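You operate a simulated robot arm through the tools that you are given. There is no shell and no other tool. Be economical: measure what you need, move in short steps, check, and stop when the job is done.

You run a simulated two-armed robot. Do the job below in one go: nothing can be reset, and whatever is moved stays where it is left.

JOB
Put the spare basket on the packing table shelf. Then take the 45 mm chute insert from the packing table and put it on the orange table shelf. Then pull the press drawer open. Keep to this order. Set down upright: spare basket.

The check looks at the end state, three seconds after you hand in, the way a careful person would. Anything else that was tipped, shoved, dropped, spilled or broken makes it a failure.

ROBOT AND FRAMES
Two 7-joint arms with two-finger parallel grippers on one trunk, on a base that drives. Base frame: it is fixed to the floor where the robot stands at the start and does not move with it; the origin is under the middle of the robot, x ahead of it, y to its left, z up. Readings come in mm, rad, newtons and seconds.
The left shoulder is at the start at [50, 177, 1154], the right one opposite. With the tool pointing down near the work surface each hand reaches from about 200 to 700 mm from the robot's upright axis, wherever it stands, measured 20 degrees to its own side. Places, roughly: orange table shelf [700, -2400, 300]; packing table shelf [700, 400, 300]; press drawer [-5500, -7800, 800]. Payload 3.43 kg a hand.
The tool frame of a hand sits at the grasp point between the pads (the TCP): z along the fingers, y along the line on which they close. The tips reach 34 mm beyond it. Largest opening 128 mm; finger width 24, thickness 12; the body of the gripper, 48 by 130 mm, starts 96 mm behind the TCP.
Orientation is that of the tool frame in the base frame, as a unit quaternion [x, y, z, w]. With the fingers straight down and closing along the base's y, the tool's x points along the base's -x, its y along +y and its z along -z.

CONTROLS
- The arms move only by the tool arm_command. It takes "left_series", "right_series" or both (then of equal length, played together; a hand with none holds still); each is a list of rows, each an object of numbers (a shift or turn left out is 0, a gripper value left out holds the last): "rx", "ry", "rz": the turn, a rotation vector about the base's x, y, z in units of 4 degrees (1.0 is 4 degrees); "x", "y", "z": the shift along the base's x, y, z in units of 20 mm (1.0 is 20 mm); "hand": the closure, from 0 (fully open) to 1 (shut). In form: [{"rx": .., "ry": .., "rz": .., "x": .., "y": .., "z": .., "hand": ..}, ...]. A call has 1 to 12 rows; each row shifts and turns the commanded pose from where the row before left it. A call with a number of a shift or a turn outside -1 to 1 is refused whole. Each row takes 0.2 s and may step no farther than 50 mm and 0.15 rad from the row before; otherwise, or with a gripper value out of range, the whole call is refused. Where a pose cannot be reached the arm comes as near as it can. A force on the tool above 40 N (or 10 N above the force at the start of the call, whichever is more), or a blocked arm, ends the call early, and 0.2 s more pass. The fingers move at their own pace (about 108 mm/s each) and stop on an object; they squeeze with about 30 N. The grip force told is the motor's: it shows also when the fingers shut on nothing. Time passes only in rows, and 0.2 s behind the last, so rows that do not move let the fingers close. The reply holds the time, the measured pose of the TCP, the force on the tool along the base axes, the opening and the grip force, in the units named above and with some noise, with the torque about the TCP (base axes, N m) and any sound that the robot's microphone picked up.
- Cameras (640 x 400 px; columns grow to the right, rows downward): "scene" is now at [142.5, 43.4, 1311.6]; the picture's right is [0.50, -0.86, 0.00], its down [-0.54, -0.31, -0.78] and it looks along [0.68, 0.39, -0.62] (base axes); focal length 249 px, centre (320, 200). "left" rides on the left gripper at [76, 11, -160] in its tool frame; the picture's right is [-0.15, 0.99, 0.00], its down [-0.88, -0.13, -0.46] and it looks along [-0.45, -0.07, 0.89] (tool axes); focal length 234 px, centre (320, 200). "right" rides on the right gripper at [76, -11, -160] in its tool frame; the picture's right is [0.15, 0.99, 0.00], its down [-0.88, 0.13, -0.46] and it looks along [-0.45, 0.07, 0.89] (tool axes); focal length 234 px, centre (320, 200). There is no depth. A picture from a camera that has moved, and an enlarged one, comes with that camera's place and axes in the base frame and with its lens.
- get_image(camera): a new picture of that camera. No time passes.
- slide_trunk(by): slides the trunk up (or, below 0, down) by that many mm; the arms and the scene camera ride with it, the base frame stays. It gives what a move gives, with no picture.
- steer(legs): drives the robot by 1 to 6 legs, each [ahead, turn to the left] in mm and rad, along the robot's own axes; the way and the turn of a leg run together, so that a leg with both is an arc; at most 1500 mm and 3.142 rad a leg. The arms and the cameras ride along, it lands a little off, and it stops where it bumps. It gives what a move gives.
- turn_head(pan, tilt): turns the head with the scene camera to pan (to the left, within 1.396 rad either way) and tilt (down, from -0.506 to 1.204), counted from straight ahead of the robot. It gives what a move gives.
- inspect(camera, box): a new picture of the part [left, top, right, bottom] of that camera's present view, enlarged. No time passes.
- close_job(): hands the job in; it is judged then, once.

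Go step by step. Nothing tells you exact positions but the pictures and the camera data: compare them with the known pose of the tool, close in by small moves and look again before you grip or let go. The budget is 165 turns and 118 pictures, counting those below and the enlarged ones. Unless the task says otherwise, let go and move clear before handing in, and close with one line.

The tools are called after "Request:" by a JSON object that holds its "method" and its "body". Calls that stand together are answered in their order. arm_command: Moves the arms, as the interface text tells. Its arguments: {"type":"object","properties":{"left_series":{"type":"array","items":{"type":"object","properties":{"rx":{"type":"number"},"ry":{"type":"number"},"rz":{"type":"number"},"x":{"type":"number"},"y":{"type":"number"},"z":{"type":"number"},"hand":{"type":"number"}}}},"right_series":{"type":"array","items":{"type":"object","properties":{"rx":{"type":"number"},"ry":{"type":"number"},"rz":{"type":"number"},"x":{"type":"number"},"y":{"type":"number"},"z":{"type":"number"},"hand":{"type":"number"}}}}},"required":[]} The other tools are called the same way: slide_trunk (by) slides the trunk up or down; steer (legs) drives the base; turn_head (pan, tilt) turns the head that bears the scene camera; get_image (camera) takes a picture; inspect (camera, box) takes an enlarged picture of a part of a camera's view; close_job () hands the job in.

At the start:

```text
t: 0.0
left_position: [390.8, 434.4, 1089.0]
left_ee_rot: [-0.001, 1.0, 0.0, 0.001]
left_force: [-0.9, -0.6, -0.6]
left_wrist_torque: [-0.02, 0.0, 0.03]
left_grip_width: 128.1
left_finger_force: 0.1
right_position: [370.1, 40.6, 1010.7]
right_ee_rot: [0.0, 1.0, 0.001, 0.001]
right_force: [0.0, -0.4, 0.4]
right_wrist_torque: [0.03, 0.04, 0.01]
right_grip_width: 127.9
right_finger_force: 0.0
trunk travel left (down, up): [-325.0, 76.0]
robot x, y, heading: [-1.8, -0.2, -0.003]
head pan, tilt: [0.527, 0.674]
```

scene: 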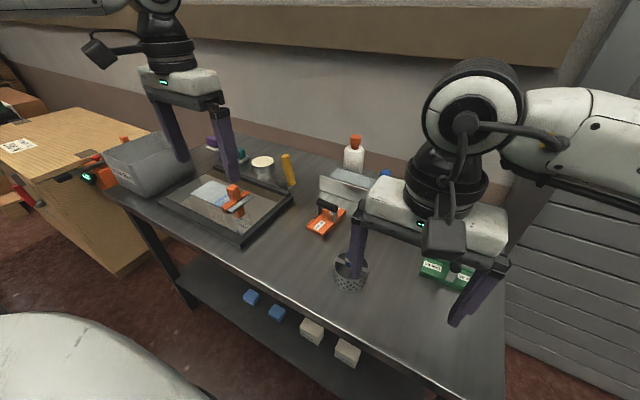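
right: 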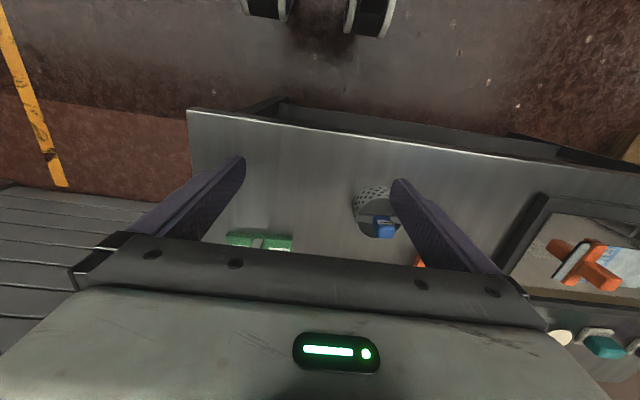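
left: 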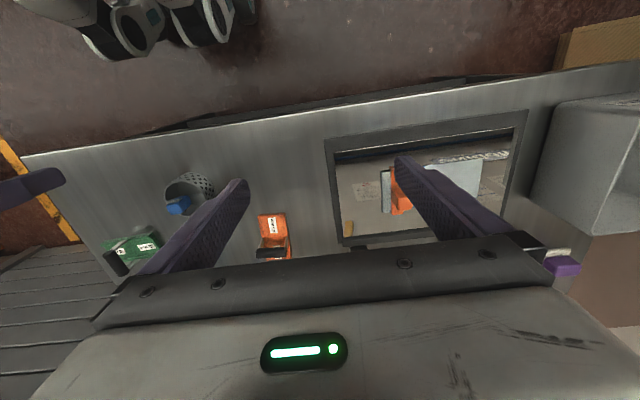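

I see a packing table with a tray, a small perforated basket, orange tools, a green box. I'll enlarge views to identify the items.

Request:
{"method": "inspect", "body": {"camera": "scene", "box": [300, 120, 500, 300]}}

Request:
{"method": "inspect", "body": {"camera": "scene", "box": [80, 100, 300, 260]}}

Request:
{"method": "inspect", "body": {"camera": "right", "box": [320, 150, 440, 270]}}

Request:
{"method": "inspect", "body": {"camera": "scene", "box": [180, 250, 420, 400]}}

```text
2.22 times, centred on (400, 210) of scene
camera zoom: at [142.5, 43.4, 1311.6], right [0.5, -0.86, 0.0], down [-0.54, -0.31, -0.78], along [0.68, 0.39, -0.62], focal length 554 px, centre (142, 178)
```

zoom: 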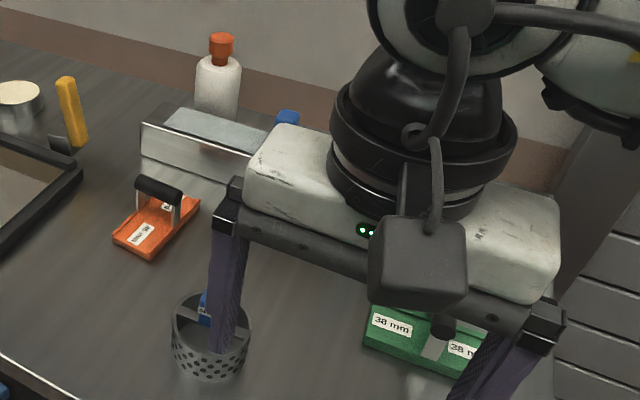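

```text
2.50 times, centred on (190, 180) of scene
camera zoom: at [142.5, 43.4, 1311.6], right [0.5, -0.86, 0.0], down [-0.54, -0.31, -0.78], along [0.68, 0.39, -0.62], focal length 623 px, centre (645, 250)
```

zoom: 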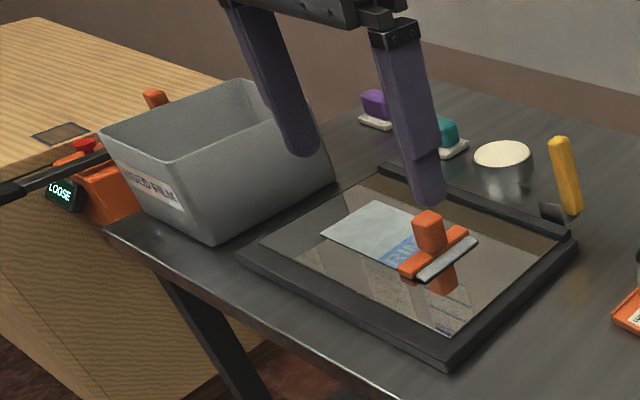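

```text
3.33 times, centred on (380, 210) of right
camera zoom: at [294.5, 30.7, 1171.3], right [-0.15, 0.99, 0.0], down [0.88, 0.13, 0.46], along [0.45, 0.07, -0.89], focal length 781 px, centre (120, 167)
```

zoom: 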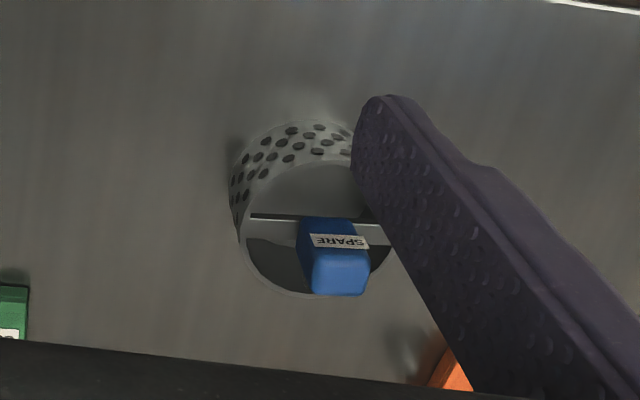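

```text
2.67 times, centred on (300, 325) of scene
camera zoom: at [142.5, 43.4, 1311.6], right [0.5, -0.86, 0.0], down [-0.54, -0.31, -0.78], along [0.68, 0.39, -0.62], focal length 664 px, centre (373, -133)
```

zoom: 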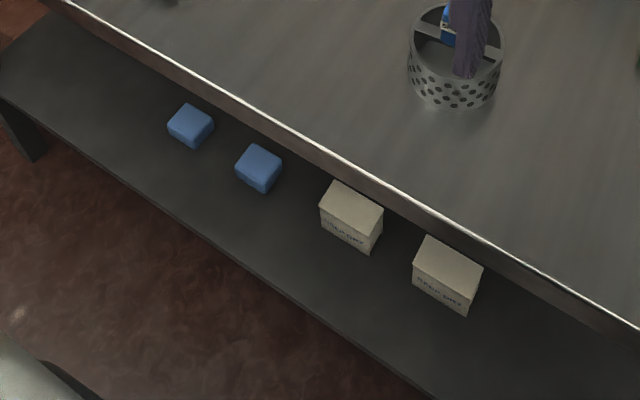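

The perforated basket with the SPARE-labelled blue knob is at about [472,152]. The two chute inserts are orange (label to be read) and green (38 mm). I'll move the right arm aside and bring the left hand over the basket.

Request:
{"method": "arm_command", "body": {"right_series": [{"y": -1, "z": 0.5}, {"y": -1, "z": 0.5}, {"y": -1, "z": 0.5}, {"y": -1, "z": 0.5}, {"y": -1}, {"y": -1}, {"y": -1}, {"y": -1}, {"y": -1}, {"y": -1}, {"y": -1}, {"y": -1}], "left_series": [{}, {}, {"y": -1}, {"y": -1}, {"y": -1}, {"y": -1}, {"y": -1}, {"y": -1}, {"y": -1}, {"y": -1}, {"y": -1}, {"y": -1}]}}

Request:
{"method": "get_image", "body": {"camera": "scene"}}

Request:
{"method": "get_image", "body": {"camera": "left"}}

```text
t: 2.6
left_position: [390.6, 233.2, 1090.3]
left_ee_rot: [-0.002, 1.0, 0.001, 0.001]
left_force: [0.4, -0.7, 0.2]
left_wrist_torque: [-0.01, 0.02, -0.01]
left_grip_width: 128.0
left_finger_force: 0.0
right_position: [370.7, -199.5, 1051.5]
right_ee_rot: [0.001, 1.0, 0.0, 0.0]
right_force: [0.5, 0.2, -0.1]
right_wrist_torque: [-0.01, -0.02, -0.01]
right_grip_width: 127.6
right_finger_force: 0.1
trunk travel left (down, up): [-325.0, 76.0]
robot x, y, heading: [-0.8, 1.2, -0.003]
head pan, tilt: [0.527, 0.674]
```

```text
110 pictures are left
camera scene: at [142.5, 42.7, 1311.7], right [0.5, -0.86, 0.0], down [-0.54, -0.31, -0.78], along [0.68, 0.39, -0.62], focal length 249 px, centre (320, 200)
```

scene: 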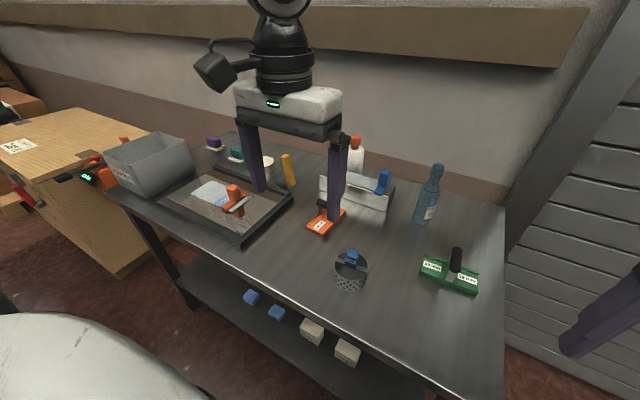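

```text
109 pictures are left
camera left: at [314.1, 243.3, 1250.0], right [0.15, 0.99, 0.0], down [0.88, -0.13, 0.46], along [0.45, -0.07, -0.89], focal length 234 px, centre (320, 200)
```

left: 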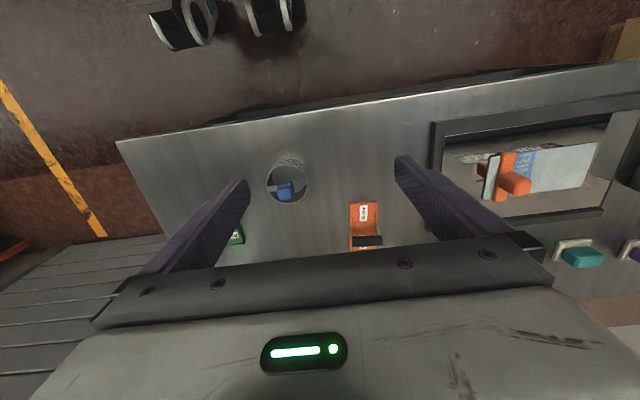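

The right arm is clear and the basket is visible from two cameras. I'll enlarge both views to triangulate the knob and read the insert label.

Request:
{"method": "inspect", "body": {"camera": "scene", "box": [300, 200, 400, 300]}}

Request:
{"method": "inspect", "body": {"camera": "left", "box": [240, 140, 400, 250]}}

```text
4.00 times, centred on (350, 250) of scene
camera zoom: at [142.5, 42.7, 1311.7], right [0.5, -0.86, 0.0], down [-0.54, -0.31, -0.78], along [0.68, 0.39, -0.62], focal length 997 px, centre (200, 0)
```

zoom: 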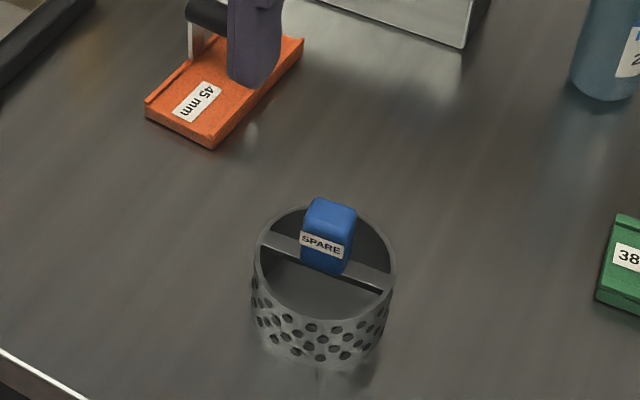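

```text
3.64 times, centred on (320, 195) of left
camera zoom: at [314.1, 243.3, 1250.0], right [0.15, 0.99, 0.0], down [0.88, -0.13, 0.46], along [0.45, -0.07, -0.89], focal length 852 px, centre (320, 218)
```

zoom: 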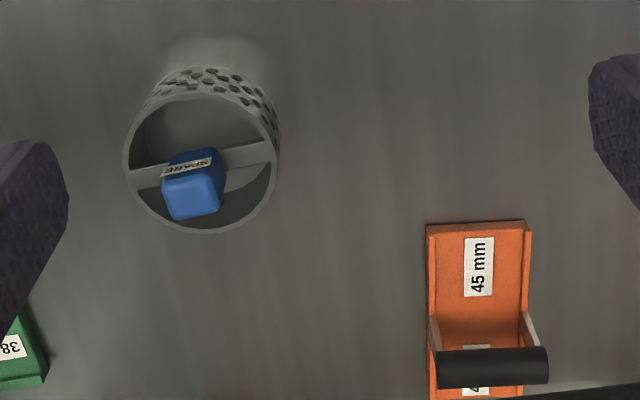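

The orange insert reads 45 mm; the basket rim is at z≈849 around [477,156], with the knob top at about z 885. I'll tilt the left hand 40° forward so it can later reach under the table, and pull the right arm back.

Request:
{"method": "arm_command", "body": {"left_series": [{"y": -0.38, "z": -0.65, "ry": -1}, {"y": -0.38, "z": -0.65, "ry": -1}, {"y": -0.38, "z": -0.65, "ry": -1}, {"y": -0.38, "z": -0.65, "ry": -1}, {"y": -0.38, "z": -0.65, "ry": -1}, {"y": -0.38, "z": -0.65, "ry": -1}, {"y": -0.38, "z": -0.65, "ry": -1}, {"y": -0.38, "z": -0.65, "ry": -1}, {"y": -0.38, "z": -0.65, "ry": -1}, {"y": -0.38, "z": -0.65, "ry": -1}, {}, {}], "right_series": [{"x": -0.8, "y": -0.5, "z": 0.5}, {"x": -0.8, "y": -0.5, "z": 0.5}, {"x": -0.8, "y": -0.5, "z": 0.5}, {"x": -0.8, "y": -0.5, "z": 0.5}, {"x": -0.8, "y": -0.5, "z": 0.5}, {"x": -0.8, "y": -0.5, "z": 0.5}, {"x": -0.8, "y": -0.5, "z": 0.5}, {"x": -0.8, "y": -0.5, "z": 0.5}, {"x": -0.8, "y": -0.5, "z": 0.5}, {"x": -0.8, "y": -0.5, "z": 0.5}, {}, {}]}}

Request:
{"method": "get_image", "body": {"camera": "left"}}

Request:
{"method": "get_image", "body": {"camera": "scene"}}

```text
t: 5.2
left_position: [409.5, 150.0, 960.4]
left_ee_rot: [-0.001, 0.94, 0.0, 0.342]
left_force: [0.1, -0.8, 0.3]
left_wrist_torque: [0.04, -0.01, 0.02]
left_grip_width: 127.8
left_finger_force: 0.0
left hand out of reach, approached as far as the arm can: row 9, 10
right_position: [210.7, -300.3, 1150.2]
right_ee_rot: [0.0, 1.0, 0.001, 0.001]
right_force: [0.1, -1.0, -1.0]
right_wrist_torque: [-0.03, -0.03, 0.0]
right_grip_width: 127.9
right_finger_force: 0.1
trunk travel left (down, up): [-325.0, 76.0]
robot x, y, heading: [2.1, -1.1, 0.005]
head pan, tilt: [0.527, 0.674]
```

```text
106 pictures are left
camera left: at [249.2, 160.7, 1033.5], right [0.11, 0.99, 0.09], down [0.38, -0.13, 0.92], along [0.92, -0.07, -0.39], focal length 234 px, centre (320, 200)
```

left: 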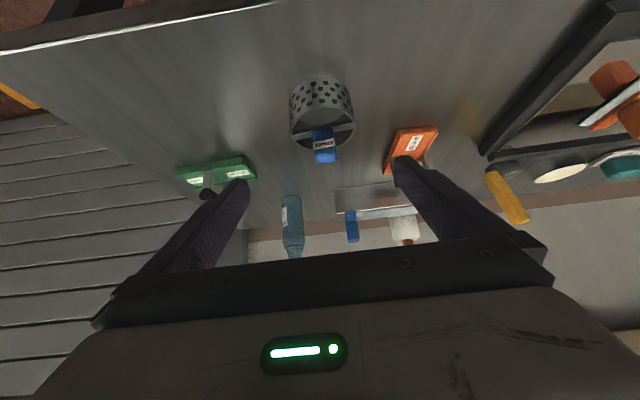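

```text
105 pictures are left
camera scene: at [142.5, 43.4, 1311.6], right [0.5, -0.86, 0.0], down [-0.54, -0.31, -0.78], along [0.68, 0.39, -0.62], focal length 249 px, centre (320, 200)
```

scene: 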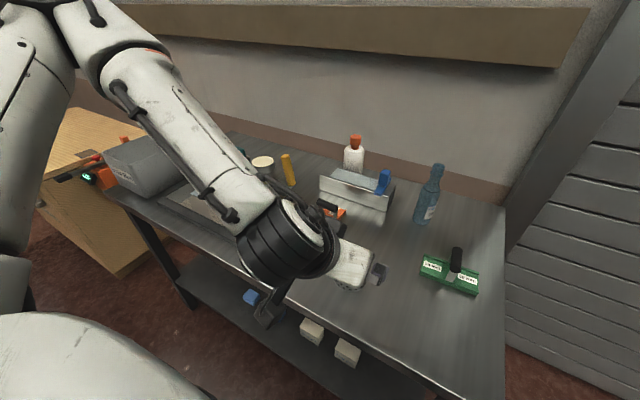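

The tilt works and the knob is confirmed near [480,155,868]. Approaching along the tilted finger axis.

Request:
{"method": "arm_command", "body": {"left_series": [{"x": 0.45, "z": -0.7, "y": 0.07}, {"x": 0.45, "z": -0.7, "y": 0.07}, {"x": 0.45, "z": -0.7, "y": 0.07}, {"x": 0.45, "z": -0.5, "y": 0.07}, {}]}}

Request:
{"method": "get_image", "body": {"camera": "left"}}

```text
t: 6.4
left_position: [445.8, 156.6, 907.8]
left_ee_rot: [0.0, 0.939, -0.001, 0.343]
left_force: [-0.6, -0.3, -2.0]
left_wrist_torque: [0.01, -0.01, 0.01]
left_grip_width: 128.0
left_finger_force: 0.0
right_position: [211.7, -298.2, 1151.3]
right_ee_rot: [0.0, 1.0, 0.0, 0.001]
right_force: [-0.6, -0.3, -0.1]
right_wrist_torque: [0.03, 0.0, -0.01]
right_grip_width: 127.8
right_finger_force: 0.0
trunk travel left (down, up): [-325.0, 76.0]
robot x, y, heading: [1.5, -0.3, 0.001]
head pan, tilt: [0.527, 0.674]
```

```text
104 pictures are left
camera left: at [285.2, 167.4, 981.6], right [0.11, 0.99, 0.09], down [0.38, -0.13, 0.92], along [0.92, -0.07, -0.39], focal length 234 px, centre (320, 200)
```

left: 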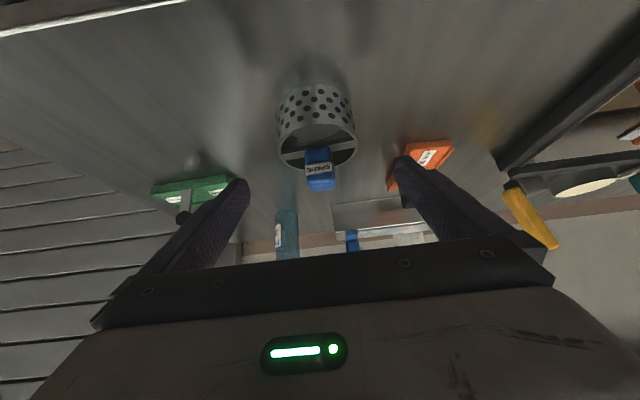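

Knob at [480,154.6,868]; final advance, then closing.

Request:
{"method": "arm_command", "body": {"left_series": [{"x": 0.5, "z": -0.55, "y": -0.05}, {"x": 0.4, "z": -0.5, "y": -0.05}, {}]}}

Request:
{"method": "inspect", "body": {"camera": "left", "box": [220, 60, 440, 240]}}

```text
t: 7.2
left_position: [463.4, 156.8, 888.2]
left_ee_rot: [0.0, 0.94, -0.001, 0.342]
left_force: [0.0, 0.3, -0.4]
left_wrist_torque: [0.01, 0.0, 0.03]
left_grip_width: 128.1
left_finger_force: 0.1
right_position: [211.4, -298.5, 1151.4]
right_ee_rot: [0.0, 1.0, 0.0, 0.001]
right_force: [-0.3, -0.3, -0.3]
right_wrist_torque: [-0.03, -0.04, 0.0]
right_grip_width: 127.8
right_finger_force: 0.1
trunk travel left (down, up): [-325.0, 76.0]
robot x, y, heading: [-0.2, 0.2, 0.003]
head pan, tilt: [0.527, 0.674]
```

```text
2.22 times, centred on (330, 150) of left
camera zoom: at [302.8, 167.8, 962.4], right [0.11, 0.99, 0.09], down [0.38, -0.13, 0.92], along [0.92, -0.07, -0.39], focal length 520 px, centre (298, 311)
```

zoom: 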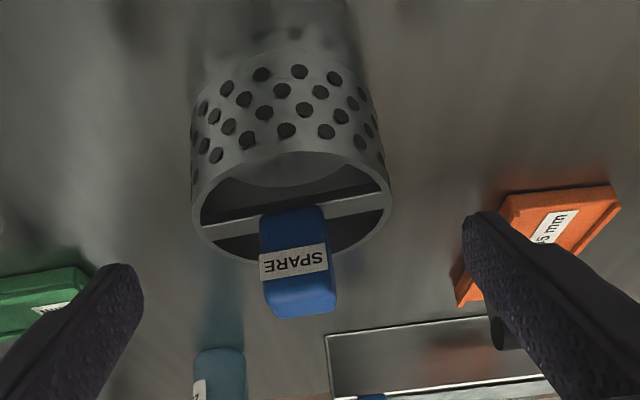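

The fingers straddle the upper half of the knob, centred. Closing.

Request:
{"method": "arm_command", "body": {"left_series": [{"hand": 0.5}, {"hand": 1}, {"hand": 1}, {"hand": 1}, {"hand": 1}]}}

Request:
{"method": "inspect", "body": {"camera": "left", "box": [220, 60, 440, 240]}}

```text
t: 8.4
left_position: [463.4, 157.4, 888.8]
left_ee_rot: [-0.001, 0.94, 0.0, 0.342]
left_force: [0.0, -0.7, -0.3]
left_wrist_torque: [0.01, 0.01, -0.03]
left_grip_width: 25.1
left_finger_force: 30.2
right_position: [211.4, -299.9, 1151.6]
right_ee_rot: [0.001, 1.0, -0.001, 0.0]
right_force: [0.0, -0.2, -0.8]
right_wrist_torque: [0.02, 0.03, 0.01]
right_grip_width: 128.0
right_finger_force: 0.1
trunk travel left (down, up): [-325.0, 76.0]
robot x, y, heading: [-5.2, 1.5, -0.002]
head pan, tilt: [0.527, 0.674]
```

```text
2.22 times, centred on (330, 150) of left
camera zoom: at [302.7, 167.8, 962.5], right [0.11, 0.99, 0.09], down [0.38, -0.13, 0.92], along [0.92, -0.07, -0.39], focal length 520 px, centre (298, 311)
```

zoom: 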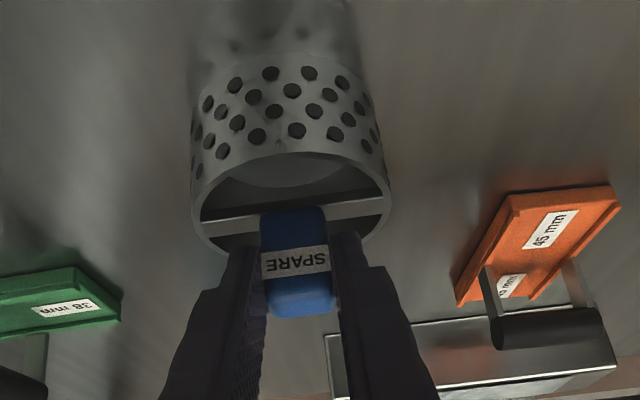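

Gripped at 25 mm. Lifting gently 40 mm.

Request:
{"method": "arm_command", "body": {"left_series": [{"z": 0.3}, {"z": 0.5}, {"z": 0.6}, {"z": 0.6}, {}]}}

Request:
{"method": "get_image", "body": {"camera": "left"}}

```text
t: 9.6
left_position: [463.8, 153.6, 927.6]
left_ee_rot: [0.0, 0.94, 0.0, 0.342]
left_force: [0.1, 0.4, -2.0]
left_wrist_torque: [0.0, 0.02, 0.0]
left_grip_width: 25.3
left_finger_force: 30.1
right_position: [211.4, -298.8, 1150.8]
right_ee_rot: [0.0, 1.0, 0.0, 0.0]
right_force: [-0.3, -0.4, 0.6]
right_wrist_torque: [-0.01, 0.01, 0.02]
right_grip_width: 128.0
right_finger_force: 0.1
trunk travel left (down, up): [-325.0, 76.0]
robot x, y, heading: [-2.8, 1.7, 0.0]
head pan, tilt: [0.527, 0.674]
```

```text
101 pictures are left
camera left: at [302.6, 164.4, 1000.3], right [0.11, 0.99, 0.09], down [0.38, -0.13, 0.92], along [0.92, -0.07, -0.39], focal length 234 px, centre (320, 200)
```

left: 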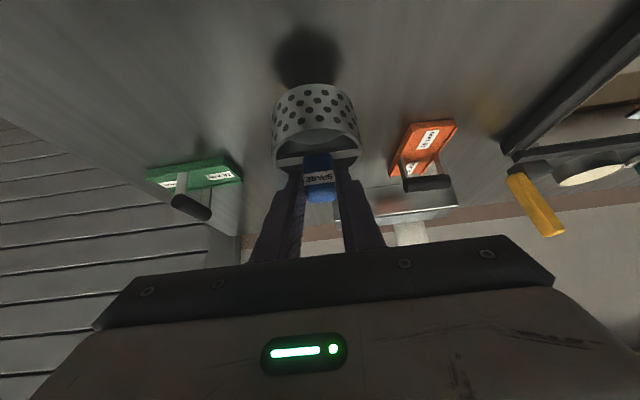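

The basket is held well. I'll back the robot 350 mm off the table, then look at the shelf.

Request:
{"method": "steer", "body": {"legs": [[-350, 0]]}}

Request:
{"method": "turn_head", "body": {"pan": 0.0, "tilt": 0.75}}

Request:
{"method": "get_image", "body": {"camera": "scene"}}

```text
t: 11.8
left_position: [117.4, 154.8, 926.2]
left_ee_rot: [-0.002, 0.939, 0.001, 0.343]
left_force: [0.0, 0.0, -1.5]
left_wrist_torque: [0.01, 0.0, 0.02]
left_grip_width: 25.5
left_finger_force: 29.4
right_position: [-132.6, -298.8, 1152.0]
right_ee_rot: [-0.002, 1.0, 0.0, 0.001]
right_force: [0.2, -0.4, 0.0]
right_wrist_torque: [0.02, -0.02, 0.02]
right_grip_width: 128.1
right_finger_force: 0.1
trunk travel left (down, up): [-325.0, 76.0]
robot x, y, heading: [-343.9, 0.7, 0.004]
head pan, tilt: [0.527, 0.674]
```

```text
t: 12.8
left_position: [116.3, 155.7, 926.4]
left_ee_rot: [-0.002, 0.94, 0.001, 0.341]
left_force: [-0.4, 0.4, -2.0]
left_wrist_torque: [-0.01, 0.04, -0.02]
left_grip_width: 25.6
left_finger_force: 29.8
right_position: [-133.6, -298.4, 1151.0]
right_ee_rot: [-0.002, 1.0, 0.0, 0.0]
right_force: [0.3, 0.4, 0.8]
right_wrist_torque: [-0.02, 0.01, -0.03]
right_grip_width: 128.0
right_finger_force: 0.2
trunk travel left (down, up): [-325.0, 76.0]
robot x, y, heading: [-345.3, -1.1, 0.009]
head pan, tilt: [0.0, 0.75]
```

```text
100 pictures are left
camera scene: at [-194.2, 0.2, 1305.1], right [0.01, -1.0, 0.0], down [-0.68, 0.0, -0.73], along [0.73, 0.0, -0.68], focal length 249 px, centre (320, 200)
```

scene: 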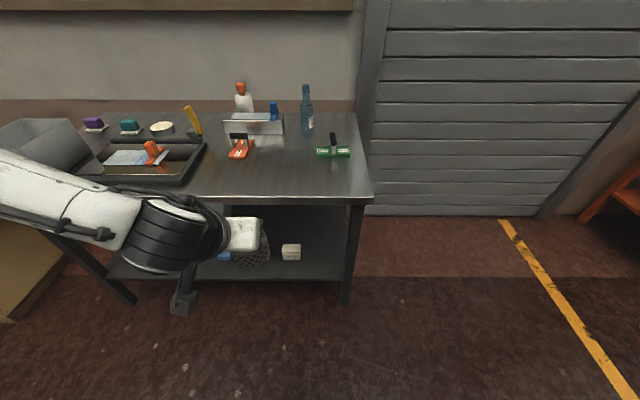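

The shelf's right bay is free between the white box (y≈137) and the right leg (y≈-148). Lowering the trunk.

Request:
{"method": "slide_trunk", "body": {"by": -320}}

Request:
{"method": "arm_command", "body": {"left_series": [{"z": -1, "y": -0.7}, {"z": -1, "y": -0.7}, {"z": -1, "y": -0.7}, {"z": -1, "y": -0.7}, {"z": -1, "y": -0.7}, {"z": -1, "y": -0.7}, {"z": -1, "y": -0.7}, {"z": -1, "y": -0.7}, {"z": -0.5, "y": -0.5}, {}]}}

Request:
{"method": "get_image", "body": {"camera": "scene"}}

Request:
{"method": "get_image", "body": {"camera": "left"}}

```text
t: 16.0
left_position: [118.0, 155.4, 607.8]
left_ee_rot: [-0.002, 0.94, 0.0, 0.342]
left_force: [0.1, 0.6, -1.0]
left_wrist_torque: [-0.03, -0.02, -0.03]
left_grip_width: 25.4
left_finger_force: 29.7
right_position: [-132.6, -298.0, 831.3]
right_ee_rot: [-0.001, 1.0, 0.0, 0.0]
right_force: [0.2, 0.0, -0.1]
right_wrist_torque: [0.0, -0.01, -0.01]
right_grip_width: 128.1
right_finger_force: 0.0
trunk travel left (down, up): [-5.0, 396.0]
robot x, y, heading: [-346.7, -0.4, 0.001]
head pan, tilt: [0.0, 0.75]
```

```text
t: 18.2
left_position: [111.1, 174.0, 549.5]
left_ee_rot: [-0.002, 0.94, 0.0, 0.342]
left_force: [0.1, 0.2, -1.5]
left_wrist_torque: [0.0, 0.03, -0.01]
left_grip_width: 25.5
left_finger_force: 30.3
left hand out of reach, approached as far as the arm can: row 1, 2, 3, 4, 5, 6, 7, 8, 9
right_position: [-133.4, -299.9, 831.1]
right_ee_rot: [-0.002, 1.0, 0.0, -0.001]
right_force: [0.2, -0.4, 0.5]
right_wrist_torque: [0.02, 0.01, -0.01]
right_grip_width: 127.9
right_finger_force: 0.0
trunk travel left (down, up): [-5.0, 396.0]
robot x, y, heading: [-347.0, -5.0, 0.007]
head pan, tilt: [0.0, 0.75]
```

```text
99 pictures are left
camera scene: at [-194.3, 0.1, 985.1], right [0.0, -1.0, 0.0], down [-0.68, 0.0, -0.73], along [0.73, 0.0, -0.68], focal length 249 px, centre (320, 200)
```

scene: 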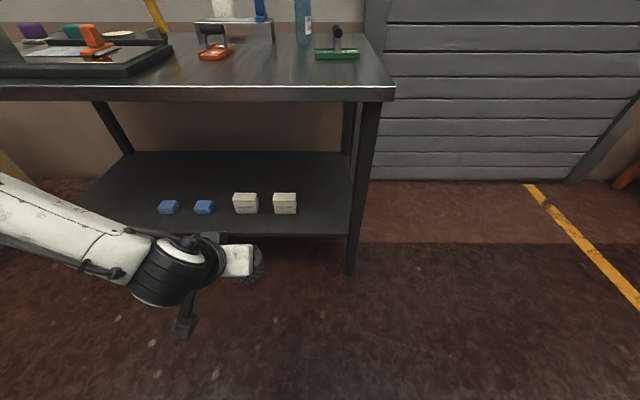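

```text
98 pictures are left
camera left: at [-49.7, 183.5, 623.0], right [0.11, 0.99, 0.09], down [0.38, -0.13, 0.92], along [0.92, -0.06, -0.39], focal length 234 px, centre (320, 200)
```

left: 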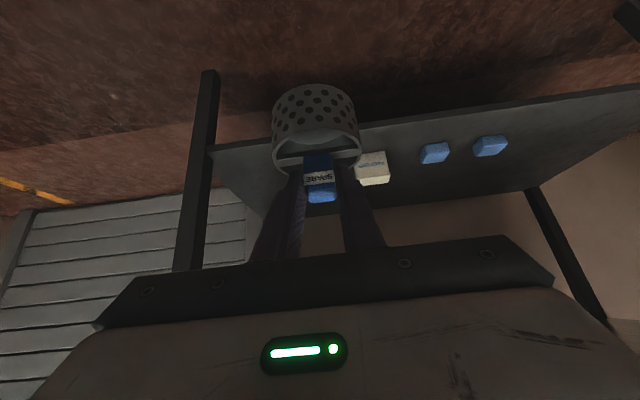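

The arm is too folded there; extending outward before lowering more.

Request:
{"method": "arm_command", "body": {"left_series": [{"x": 1, "y": -0.2}, {"x": 1, "y": -0.2}, {"x": 1, "y": -0.2}, {"x": 1, "y": -0.2}, {"x": 1, "z": -0.7}, {"x": 0.5, "z": -1}, {"z": -1}, {"z": -1}, {"z": -1}, {"z": -1}, {"z": -0.5}, {}]}}

```text
t: 20.8
left_position: [186.0, 237.2, 505.8]
left_ee_rot: [-0.002, 0.94, 0.0, 0.342]
left_force: [-0.8, 0.1, -1.5]
left_wrist_torque: [0.04, 0.02, 0.0]
left_grip_width: 25.1
left_finger_force: 30.3
left hand out of reach, approached as far as the arm can: row 1, 2, 3, 4, 5, 6, 7, 8, 9, 10, 11
right_position: [-132.4, -298.6, 831.2]
right_ee_rot: [-0.002, 1.0, 0.0, 0.0]
right_force: [0.5, 0.0, -0.4]
right_wrist_torque: [-0.01, -0.02, -0.02]
right_grip_width: 127.8
right_finger_force: 0.0
trunk travel left (down, up): [-5.0, 396.0]
robot x, y, heading: [-343.2, 1.8, -0.002]
head pan, tilt: [0.0, 0.75]
```

Commands seem to have accumulated beyond reach; I'll bring the commanded pose back up, farther out and to the left.

Request:
{"method": "arm_command", "body": {"left_series": [{"z": 1, "y": 0.8, "x": 0.4}, {"z": 1, "y": 0.8, "x": 0.4}, {"z": 1, "y": 0.8, "x": 0.4}, {"z": 1, "y": 0.8, "x": 0.4}, {"z": 1, "y": 0.8, "x": 0.4}, {"z": 1, "y": 0.8, "x": 0.4}, {"z": 1, "y": 0.8, "x": 0.4}, {"z": 1, "y": 0.8, "x": 0.4}, {}]}}

```text
t: 22.8
left_position: [250.7, 365.1, 668.8]
left_ee_rot: [-0.002, 0.94, 0.001, 0.342]
left_force: [0.2, -0.5, -1.9]
left_wrist_torque: [-0.01, 0.07, -0.02]
left_grip_width: 25.2
left_finger_force: 29.7
right_position: [-133.0, -298.7, 831.5]
right_ee_rot: [-0.002, 1.0, 0.0, 0.0]
right_force: [-0.4, -0.3, 0.2]
right_wrist_torque: [0.03, -0.02, 0.02]
right_grip_width: 128.1
right_finger_force: 0.1
trunk travel left (down, up): [-5.0, 396.0]
robot x, y, heading: [-342.5, 1.7, 0.004]
head pan, tilt: [0.0, 0.75]
```

Increments count from the measured pose, so it is a reach boundary of the tilted wrist. Testing with 20° tilt in free air whether low z is reachable.

Request:
{"method": "arm_command", "body": {"left_series": [{"ry": 1, "y": -1, "x": -0.3}, {"ry": 1, "y": -1, "x": -0.3}, {"ry": 1, "y": -1, "x": -0.3}, {"ry": 1, "y": -1, "x": -0.3}, {"ry": 1, "y": -1, "x": -0.3}, {"y": -1, "x": -0.3}, {"y": -1, "x": -0.3}, {"y": -1, "x": -0.3}, {"z": -1}, {"z": -1}, {"z": -1}, {"z": -1}]}}

Request:
{"method": "arm_command", "body": {"left_series": [{"z": -1}, {"z": -1}, {"z": -1}, {"z": -1}, {"z": -1}, {"z": -1}, {"z": -1}, {"z": -1}, {"z": -0.7}, {}]}}

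```text
t: 25.4
left_position: [204.4, 205.6, 585.0]
left_ee_rot: [-0.003, 0.985, 0.0, 0.174]
left_force: [0.2, 0.0, -0.6]
left_wrist_torque: [0.01, 0.0, 0.04]
left_grip_width: 25.3
left_finger_force: 29.8
right_position: [-133.5, -298.4, 831.7]
right_ee_rot: [-0.002, 1.0, 0.0, 0.001]
right_force: [-1.2, -0.2, 0.1]
right_wrist_torque: [-0.02, 0.0, -0.01]
right_grip_width: 127.9
right_finger_force: 0.0
trunk travel left (down, up): [-5.0, 396.0]
robot x, y, heading: [-343.0, -1.0, 0.003]
head pan, tilt: [0.0, 0.75]
```

```text
t: 27.6
left_position: [158.9, 253.5, 474.3]
left_ee_rot: [-0.002, 0.985, 0.0, 0.174]
left_force: [-0.4, -0.1, -1.1]
left_wrist_torque: [-0.04, 0.01, 0.0]
left_grip_width: 25.3
left_finger_force: 29.3
left hand out of reach, approached as far as the arm can: row 3, 4, 5, 6, 7, 8, 9
right_position: [-132.9, -298.0, 831.2]
right_ee_rot: [-0.002, 1.0, 0.0, 0.0]
right_force: [0.1, -0.4, 0.0]
right_wrist_torque: [0.0, -0.02, -0.03]
right_grip_width: 128.3
right_finger_force: 0.0
trunk travel left (down, up): [-5.0, 396.0]
robot x, y, heading: [-345.4, 1.1, 0.001]
head pan, tilt: [0.0, 0.75]
```

Still bounded around z≈545. I'll probe with the tool vertical, to learn how low the arm can get.

Request:
{"method": "arm_command", "body": {"left_series": [{"z": 1, "ry": 1}, {"z": 1, "ry": 1}, {"z": 0.5, "ry": 1}, {"ry": 1, "x": 1}, {"ry": 1, "x": 1}, {"x": 0.5, "y": -1}, {"y": -1}, {"z": -1}, {"z": -1}, {"z": -1}, {"z": -1}, {"z": -1}]}}

Request:
{"method": "arm_command", "body": {"left_series": [{"z": -1}, {"z": -1}, {"z": -1}, {"z": -1}, {}]}}

Request:
{"method": "get_image", "body": {"camera": "scene"}}

```text
t: 30.2
left_position: [130.2, 269.0, 485.8]
left_ee_rot: [-0.002, 1.0, 0.001, 0.001]
left_force: [-0.2, -0.5, -1.1]
left_wrist_torque: [-0.01, -0.03, 0.0]
left_grip_width: 25.6
left_finger_force: 30.2
left hand out of reach, approached as far as the arm can: row 4, 5, 6, 7, 8, 9, 10, 11, 12
right_position: [-132.8, -299.5, 831.8]
right_ee_rot: [-0.001, 1.0, 0.0, 0.0]
right_force: [-0.3, 0.8, -0.5]
right_wrist_torque: [-0.01, 0.02, 0.0]
right_grip_width: 128.1
right_finger_force: 0.1
trunk travel left (down, up): [-5.0, 396.0]
robot x, y, heading: [-344.8, -2.2, 0.004]
head pan, tilt: [0.0, 0.75]
```

```text
t: 31.4
left_position: [101.4, 292.3, 450.0]
left_ee_rot: [-0.002, 1.0, 0.001, 0.001]
left_force: [-0.3, 0.7, -1.2]
left_wrist_torque: [0.03, -0.02, 0.01]
left_grip_width: 25.5
left_finger_force: 29.7
left hand out of reach, approached as far as the arm can: row 1, 2, 3, 4
right_position: [-132.3, -299.8, 831.2]
right_ee_rot: [-0.002, 1.0, 0.0, 0.0]
right_force: [-0.3, 0.6, 1.2]
right_wrist_torque: [-0.01, -0.01, 0.02]
right_grip_width: 128.2
right_finger_force: 0.0
trunk travel left (down, up): [-5.0, 396.0]
robot x, y, heading: [-347.3, -0.2, 0.002]
head pan, tilt: [0.0, 0.75]
```

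```text
97 pictures are left
camera scene: at [-194.3, 0.2, 985.1], right [0.0, -1.0, 0.0], down [-0.68, 0.0, -0.73], along [0.73, 0.0, -0.68], focal length 249 px, centre (320, 200)
```

scene: 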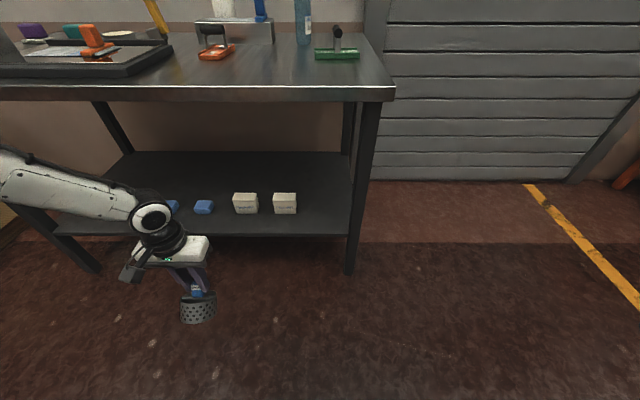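

Analysis suggests the elbow is up, and the limit is the wrist aligning with the forearm. A steeper (near-horizontal) hand should work, so I'll test that with the empty right arm in free space.

Request:
{"method": "arm_command", "body": {"right_series": [{"x": 1, "y": 0.4, "ry": -1}, {"x": 1, "y": 0.4, "ry": -1}, {"x": 1, "y": 0.4, "ry": -1}, {"x": 1, "y": 0.4, "ry": -1}, {"x": 1, "y": 0.4, "ry": -1}, {"x": 1, "y": 0.4, "ry": -1}, {"x": 1, "y": 0.4, "ry": -1}, {"x": 1, "y": 0.4, "ry": -1}, {"x": 1, "y": 0.4, "ry": -1}, {"x": 1, "y": 0.4, "ry": -1}, {"x": 1, "ry": -1}, {"x": 1, "ry": -1}]}}

Request:
{"method": "arm_command", "body": {"right_series": [{"x": 0.5, "ry": -1, "z": -1}, {"ry": -1, "z": -1}, {"ry": -1, "z": -1}, {"ry": -1, "z": -1}, {"ry": -1, "z": -1}, {"ry": -1, "z": -1}, {"z": -1}, {"z": -1}, {"z": -1}, {"z": -1}, {"z": -1}, {"z": -1}]}}

Request:
{"method": "get_image", "body": {"camera": "scene"}}

```text
t: 34.0
left_position: [100.2, 292.3, 451.8]
left_ee_rot: [-0.002, 1.0, 0.001, 0.001]
left_force: [0.4, -0.7, -0.9]
left_wrist_torque: [-0.01, -0.06, -0.01]
left_grip_width: 25.2
left_finger_force: 29.6
right_position: [106.6, -218.2, 833.3]
right_ee_rot: [-0.002, 0.913, 0.0, 0.408]
right_force: [0.4, 0.0, -0.5]
right_wrist_torque: [-0.02, 0.02, -0.05]
right_grip_width: 128.1
right_finger_force: 0.0
trunk travel left (down, up): [-5.0, 396.0]
robot x, y, heading: [-348.4, -3.8, 0.008]
head pan, tilt: [0.0, 0.75]
```

```text
t: 36.6
left_position: [99.6, 292.7, 451.2]
left_ee_rot: [-0.002, 1.0, 0.002, 0.001]
left_force: [0.3, -0.6, -1.3]
left_wrist_torque: [-0.02, 0.0, -0.01]
left_grip_width: 25.3
left_finger_force: 30.0
right_position: [147.9, -204.0, 724.1]
right_ee_rot: [-0.009, 0.828, 0.006, 0.561]
right_force: [0.5, -0.4, 0.1]
right_wrist_torque: [-0.01, 0.02, -0.02]
right_grip_width: 128.0
right_finger_force: 0.1
right hand out of reach, approached as far as the arm can: row 3, 4, 5, 6, 7, 8, 9, 10, 11, 12
trunk travel left (down, up): [-5.0, 396.0]
robot x, y, heading: [-349.0, -1.6, 0.003]
head pan, tilt: [0.0, 0.75]
```

```text
96 pictures are left
camera scene: at [-194.3, 0.2, 985.1], right [0.0, -1.0, 0.0], down [-0.68, 0.0, -0.73], along [0.73, 0.0, -0.68], focal length 249 px, centre (320, 200)
```

scene: 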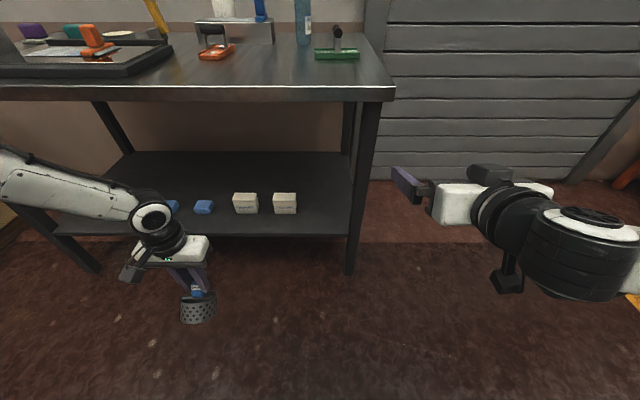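

At 68° the hand reached z 724 but too folded. Testing farther out (clear of the table's right end) with that tilt.

Request:
{"method": "arm_command", "body": {"right_series": [{"y": -1, "x": 1}, {"y": -1, "x": 1}, {"y": -1, "x": 1}, {"y": -1, "x": 1}, {"y": -1, "x": 1}, {"x": 1}, {"x": 1}, {"x": 1}, {"x": 0.5}, {"z": -1}, {"z": -1}, {"z": -1}]}}

Request:
{"method": "arm_command", "body": {"right_series": [{"z": -1}, {"z": -1}, {"z": -1}, {"z": -1}, {"z": -1}, {"z": -1}, {"z": -1}, {"z": -1}, {"z": -1}, {"z": -1}, {"z": -1}, {"z": -1}]}}

Request:
{"method": "get_image", "body": {"camera": "scene"}}

```text
t: 39.2
left_position: [100.1, 292.6, 451.6]
left_ee_rot: [-0.001, 1.0, 0.0, 0.001]
left_force: [-0.3, -0.3, -1.8]
left_wrist_torque: [-0.04, 0.02, 0.0]
left_grip_width: 25.3
left_finger_force: 30.3
right_position: [319.0, -307.7, 663.0]
right_ee_rot: [0.0, 0.829, -0.002, 0.56]
right_force: [0.3, -0.1, 0.0]
right_wrist_torque: [-0.01, 0.02, 0.01]
right_grip_width: 127.8
right_finger_force: 0.0
trunk travel left (down, up): [-5.0, 396.0]
robot x, y, heading: [-344.8, 0.7, 0.003]
head pan, tilt: [0.0, 0.75]
```

```text
t: 41.8
left_position: [100.0, 292.1, 450.2]
left_ee_rot: [-0.002, 1.0, 0.002, 0.001]
left_force: [-0.5, -0.7, -1.0]
left_wrist_torque: [0.02, -0.04, 0.02]
left_grip_width: 25.4
left_finger_force: 30.2
right_position: [302.3, -328.5, 612.1]
right_ee_rot: [-0.003, 0.829, 0.001, 0.559]
right_force: [0.3, -0.1, 0.3]
right_wrist_torque: [0.01, -0.03, 0.03]
right_grip_width: 128.1
right_finger_force: 0.0
right hand out of reach, approached as far as the arm can: row 1, 2, 3, 4, 5, 6, 7, 8, 9, 10, 11, 12
trunk travel left (down, up): [-5.0, 396.0]
robot x, y, heading: [-345.9, -2.2, -0.0]
head pan, tilt: [0.0, 0.75]
```

```text
95 pictures are left
camera scene: at [-194.3, 0.1, 985.1], right [0.0, -1.0, 0.0], down [-0.68, 0.0, -0.73], along [0.73, 0.0, -0.68], focal length 249 px, centre (320, 200)
```

scene: 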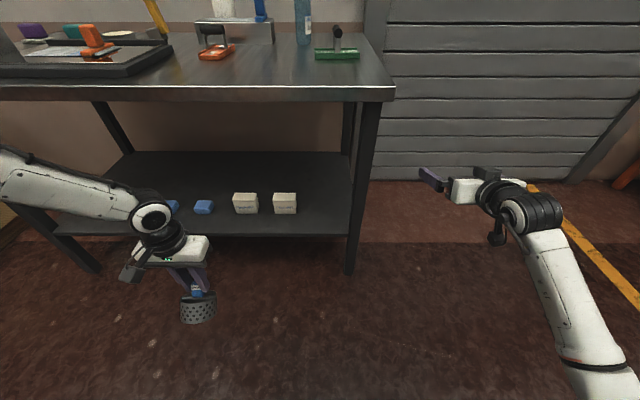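

The forearm now lies elbow-down. I'll try a farther-out, less tilted path for the right arm to map what low heights are reachable.

Request:
{"method": "arm_command", "body": {"right_series": [{"z": 1, "ry": 1}, {"z": 1, "ry": 1}, {"z": 1, "ry": 1, "x": 0.5}, {"z": 1, "ry": 1, "x": 0.5}, {"z": 1, "ry": 1, "x": 0.5}, {"z": 1, "ry": 1, "x": 1}, {"x": 1, "ry": 1}, {"x": 1, "ry": 1}, {"x": 1, "ry": 1}, {"x": 1}, {"x": 1}, {}]}}

Request:
{"method": "arm_command", "body": {"right_series": [{"z": -1}, {"z": -1}, {"z": -1}, {"z": -1}, {"z": -1}, {"z": -1}, {"z": -1}, {"z": -1}, {"z": -1}, {"z": -1}, {"z": -1}, {"z": -1}]}}

Request:
{"method": "arm_command", "body": {"right_series": [{"z": -1}, {"z": -1}, {"z": -1}, {"z": -1}, {"z": -1}]}}

Request:
{"method": "get_image", "body": {"camera": "scene"}}

```text
t: 44.4
left_position: [100.1, 291.7, 451.3]
left_ee_rot: [-0.001, 1.0, 0.0, 0.001]
left_force: [0.3, 0.2, -0.9]
left_wrist_torque: [-0.02, -0.06, 0.01]
left_grip_width: 25.4
left_finger_force: 30.1
right_position: [410.3, -328.9, 732.4]
right_ee_rot: [-0.001, 0.961, 0.0, 0.276]
right_force: [0.4, -0.2, -0.2]
right_wrist_torque: [0.01, 0.0, -0.02]
right_grip_width: 128.1
right_finger_force: 0.1
right hand out of reach, approached as far as the arm can: row 10, 11
trunk travel left (down, up): [-5.0, 396.0]
robot x, y, heading: [-346.2, 2.3, 0.001]
head pan, tilt: [0.0, 0.75]
```

```text
t: 47.0
left_position: [100.9, 293.3, 450.8]
left_ee_rot: [-0.002, 1.0, 0.001, 0.001]
left_force: [0.1, 0.1, -1.5]
left_wrist_torque: [0.02, -0.04, -0.02]
left_grip_width: 25.1
left_finger_force: 30.2
right_position: [412.1, -329.7, 492.9]
right_ee_rot: [-0.001, 0.961, -0.001, 0.278]
right_force: [0.7, -0.1, -0.1]
right_wrist_torque: [-0.02, -0.03, 0.02]
right_grip_width: 127.8
right_finger_force: 0.1
trunk travel left (down, up): [-5.0, 396.0]
robot x, y, heading: [-343.9, 3.8, 0.003]
head pan, tilt: [0.0, 0.75]
```

```text
t: 48.2
left_position: [99.8, 291.7, 449.1]
left_ee_rot: [-0.002, 1.0, 0.001, 0.0]
left_force: [-0.5, 0.7, -0.7]
left_wrist_torque: [0.03, -0.02, -0.02]
left_grip_width: 24.9
left_finger_force: 30.0
right_position: [398.0, -326.0, 445.6]
right_ee_rot: [0.0, 0.961, -0.002, 0.277]
right_force: [-0.9, 0.1, -0.8]
right_wrist_torque: [0.0, -0.01, 0.0]
right_grip_width: 128.1
right_finger_force: 0.1
right hand out of reach, approached as far as the arm can: row 1, 2, 3, 4, 5
trunk travel left (down, up): [-5.0, 396.0]
robot x, y, heading: [-346.0, -0.1, 0.001]
head pan, tilt: [0.0, 0.75]
```

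```text
94 pictures are left
camera scene: at [-194.3, 0.2, 985.2], right [0.0, -1.0, 0.0], down [-0.68, 0.0, -0.73], along [0.73, 0.0, -0.68], focal length 249 px, centre (320, 200)
```

scene: 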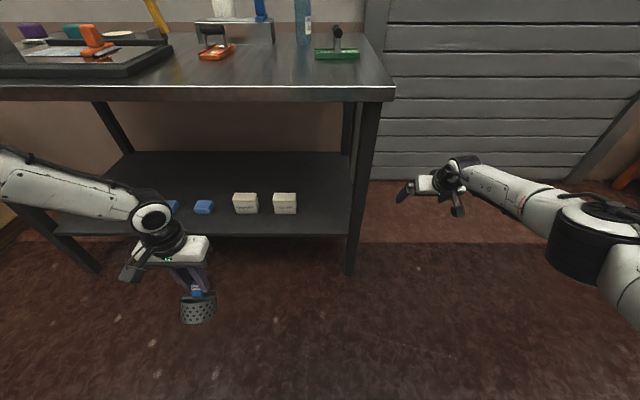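

Extending far out first puts the elbow in a good position: z 446 reached at 32° tilt. Testing lower with a bit less extension.

Request:
{"method": "arm_command", "body": {"right_series": [{"x": -1}, {"x": -1}, {"x": -1}, {"x": -1}, {"x": -1, "z": -0.5}, {"z": -1}, {"z": -1}, {"z": -0.7}, {}]}}

```text
t: 50.2
left_position: [100.6, 292.4, 451.1]
left_ee_rot: [-0.002, 1.0, 0.0, 0.002]
left_force: [-0.6, -0.2, -0.8]
left_wrist_torque: [0.01, -0.02, -0.01]
left_grip_width: 25.5
left_finger_force: 30.2
right_position: [298.9, -326.1, 381.7]
right_ee_rot: [-0.002, 0.961, 0.0, 0.275]
right_force: [-0.3, -0.3, -0.5]
right_wrist_torque: [0.02, -0.02, 0.01]
right_grip_width: 127.8
right_finger_force: 0.2
trunk travel left (down, up): [-5.0, 396.0]
robot x, y, heading: [-347.6, 4.8, 0.003]
head pan, tilt: [0.0, 0.75]
```

z 382 works at [645,-326] in the robot frame. I'll back up another 260 mm so the left arm can take the same extended path in front of the table.

Request:
{"method": "steer", "body": {"legs": [[-260, 0]]}}

Request:
{"method": "arm_command", "body": {"left_series": [{"z": 1, "ry": -1}, {"z": 1, "ry": -1}, {"z": 1, "ry": -1}, {"z": 1, "ry": -1}, {"z": 1, "ry": -1, "x": 0.5}, {"z": 1, "ry": -1, "x": 0.5}, {"z": 1, "ry": -1, "x": 1}, {"z": 1, "ry": -1, "x": 1}, {"z": 1, "ry": -1, "x": 1}, {"z": 1, "ry": -1, "x": 1}, {"z": 0.5, "y": 0.5, "x": 1}, {"x": 1, "y": 0.5}]}}

Request:
{"method": "arm_command", "body": {"left_series": [{"x": 1, "y": 0.4}, {"x": 1, "y": 0.4}, {"x": 1, "y": 0.4}, {"x": 1, "y": 0.4}, {"x": 1}, {"x": 1}, {"x": 1}, {"x": 1}, {"x": 0.5}, {}]}}

```text
t: 52.0
left_position: [-154.8, 291.9, 451.4]
left_ee_rot: [-0.003, 1.0, 0.001, 0.0]
left_force: [0.7, -0.7, -0.8]
left_wrist_torque: [-0.03, -0.04, 0.0]
left_grip_width: 24.9
left_finger_force: 30.0
right_position: [44.3, -327.7, 381.9]
right_ee_rot: [-0.002, 0.961, 0.0, 0.276]
right_force: [0.3, -0.5, -0.1]
right_wrist_torque: [-0.01, 0.0, -0.02]
right_grip_width: 127.8
right_finger_force: 0.0
trunk travel left (down, up): [-5.0, 396.0]
robot x, y, heading: [-597.1, 1.9, 0.008]
head pan, tilt: [0.0, 0.75]
```

```text
t: 54.6
left_position: [-13.8, 311.2, 658.4]
left_ee_rot: [-0.004, 0.939, 0.0, 0.343]
left_force: [-0.4, 0.0, -0.8]
left_wrist_torque: [-0.02, 0.03, 0.0]
left_grip_width: 25.3
left_finger_force: 30.6
right_position: [45.7, -327.6, 383.1]
right_ee_rot: [-0.002, 0.961, -0.001, 0.276]
right_force: [0.2, 0.1, -0.5]
right_wrist_torque: [0.0, -0.02, -0.01]
right_grip_width: 128.3
right_finger_force: 0.1
trunk travel left (down, up): [-5.0, 396.0]
robot x, y, heading: [-599.1, -6.3, 0.002]
head pan, tilt: [0.0, 0.75]
```

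```text
t: 56.8
left_position: [132.1, 345.1, 664.6]
left_ee_rot: [-0.003, 0.939, 0.0, 0.343]
left_force: [0.3, -0.6, -0.9]
left_wrist_torque: [-0.03, -0.02, 0.0]
left_grip_width: 25.2
left_finger_force: 30.3
left hand out of reach, approached as far as the arm can: row 8, 9
right_position: [46.0, -327.1, 382.9]
right_ee_rot: [-0.003, 0.961, 0.0, 0.276]
right_force: [-0.2, 0.4, -0.3]
right_wrist_torque: [-0.01, 0.0, -0.03]
right_grip_width: 128.0
right_finger_force: 0.0
trunk travel left (down, up): [-5.0, 396.0]
robot x, y, heading: [-599.9, -1.5, 0.005]
head pan, tilt: [0.0, 0.75]
```

Left arm is extended at 40° tilt. Now lowering.

Request:
{"method": "arm_command", "body": {"left_series": [{"z": -1, "x": -0.3}, {"z": -1, "x": -0.3}, {"z": -1, "x": -0.3}, {"z": -1, "x": -0.3}, {"z": -1, "x": -0.3}, {"z": -1, "x": -0.3}, {"z": -1, "x": -0.3}, {"z": -1, "x": -0.3}, {"z": -1, "x": -0.3}, {"z": -1, "x": -0.3}, {"z": -1, "x": -0.3}, {}]}}

Request:
{"method": "get_image", "body": {"camera": "scene"}}

Request:
{"method": "get_image", "body": {"camera": "left"}}

```text
t: 59.4
left_position: [14.5, 359.7, 494.9]
left_ee_rot: [-0.004, 0.939, 0.0, 0.343]
left_force: [-0.8, 0.7, -0.9]
left_wrist_torque: [-0.01, 0.02, -0.01]
left_grip_width: 25.3
left_finger_force: 29.9
left hand out of reach, approached as far as the arm can: row 2, 4, 5, 6, 7, 8, 9, 10, 11
right_position: [45.4, -325.3, 382.2]
right_ee_rot: [-0.002, 0.961, 0.0, 0.276]
right_force: [-0.1, 0.3, 0.5]
right_wrist_torque: [0.02, 0.0, -0.01]
right_grip_width: 127.7
right_finger_force: 0.0
trunk travel left (down, up): [-5.0, 396.0]
robot x, y, heading: [-599.7, -0.2, 0.007]
head pan, tilt: [0.0, 0.75]
```

```text
93 pictures are left
camera scene: at [-449.1, -0.9, 985.1], right [0.01, -1.0, 0.0], down [-0.68, 0.0, -0.73], along [0.73, 0.0, -0.68], focal length 249 px, centre (320, 200)
```

scene: 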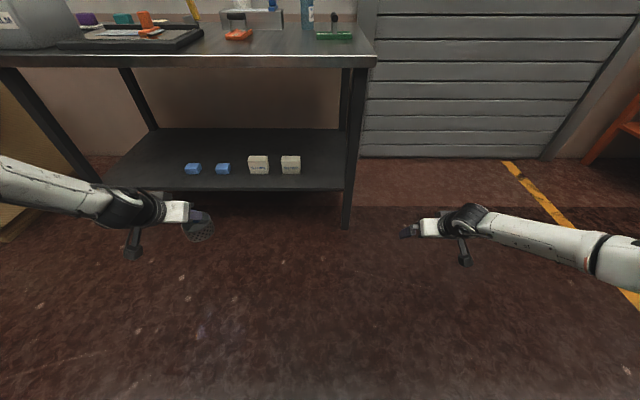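

```text
92 pictures are left
camera left: at [-147.3, 368.7, 568.0], right [0.11, 0.99, 0.09], down [0.38, -0.13, 0.92], along [0.92, -0.06, -0.39], focal length 234 px, centre (320, 200)
```

left: 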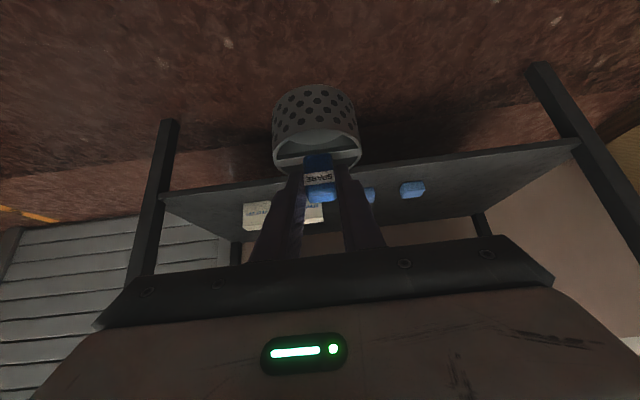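

The left arm is still in the elbow-up branch, unlike the right. I'll mirror the right arm's path: back to retracted-high vertical first.

Request:
{"method": "arm_command", "body": {"left_series": [{"z": 1, "ry": 0.5}, {"z": 1, "ry": 0.5}, {"z": 1, "ry": 0.5}, {"z": 1, "ry": 0.5}, {"x": -1, "z": 1, "ry": 1, "y": -0.3}, {"x": -1, "z": 1, "ry": 1, "y": -0.3}, {"x": -1, "z": 1, "ry": 1, "y": -0.3}, {"x": -1, "z": 1, "ry": 1, "y": -0.3}, {"x": -1, "z": 1, "ry": 1, "y": -0.3}, {"x": -1, "z": 1, "ry": 1, "y": -0.3}, {"x": -1, "z": 1, "ry": 1, "y": -0.3}, {"x": -1, "z": 1, "ry": 1, "y": -0.3}]}}

Request:
{"method": "arm_command", "body": {"left_series": [{"x": -1, "z": 1, "y": -0.1}, {"x": -1, "z": 1, "y": -0.1}, {"x": -1, "z": 1, "y": -0.1}, {"x": -1, "z": 1, "y": -0.1}, {"x": -1, "z": 0.6, "y": -0.1}, {"x": -1}, {"x": -1}, {"x": -1}, {"x": -1}, {"x": -1}, {"x": -1}, {"x": -1}]}}

```text
t: 62.0
left_position: [-144.6, 312.4, 737.5]
left_ee_rot: [-0.003, 1.0, 0.001, 0.0]
left_force: [-0.7, 0.1, -1.1]
left_wrist_torque: [0.01, -0.03, 0.03]
left_grip_width: 25.2
left_finger_force: 29.8
right_position: [45.0, -326.0, 381.8]
right_ee_rot: [-0.002, 0.961, 0.0, 0.276]
right_force: [1.1, 0.3, 0.4]
right_wrist_torque: [-0.01, 0.02, 0.01]
right_grip_width: 127.9
right_finger_force: 0.0
trunk travel left (down, up): [-5.0, 396.0]
robot x, y, heading: [-599.9, -2.3, 0.006]
head pan, tilt: [0.0, 0.75]
```

```text
t: 64.6
left_position: [-383.2, 301.7, 829.4]
left_ee_rot: [-0.004, 1.0, 0.001, 0.002]
left_force: [-0.3, 0.4, -0.7]
left_wrist_torque: [0.04, -0.05, -0.01]
left_grip_width: 25.3
left_finger_force: 29.2
right_position: [45.5, -326.7, 382.7]
right_ee_rot: [-0.002, 0.961, 0.0, 0.275]
right_force: [0.2, -0.4, -0.3]
right_wrist_torque: [0.0, -0.01, -0.02]
right_grip_width: 128.0
right_finger_force: 0.1
trunk travel left (down, up): [-5.0, 396.0]
robot x, y, heading: [-600.0, -2.6, 0.008]
head pan, tilt: [0.0, 0.75]
```

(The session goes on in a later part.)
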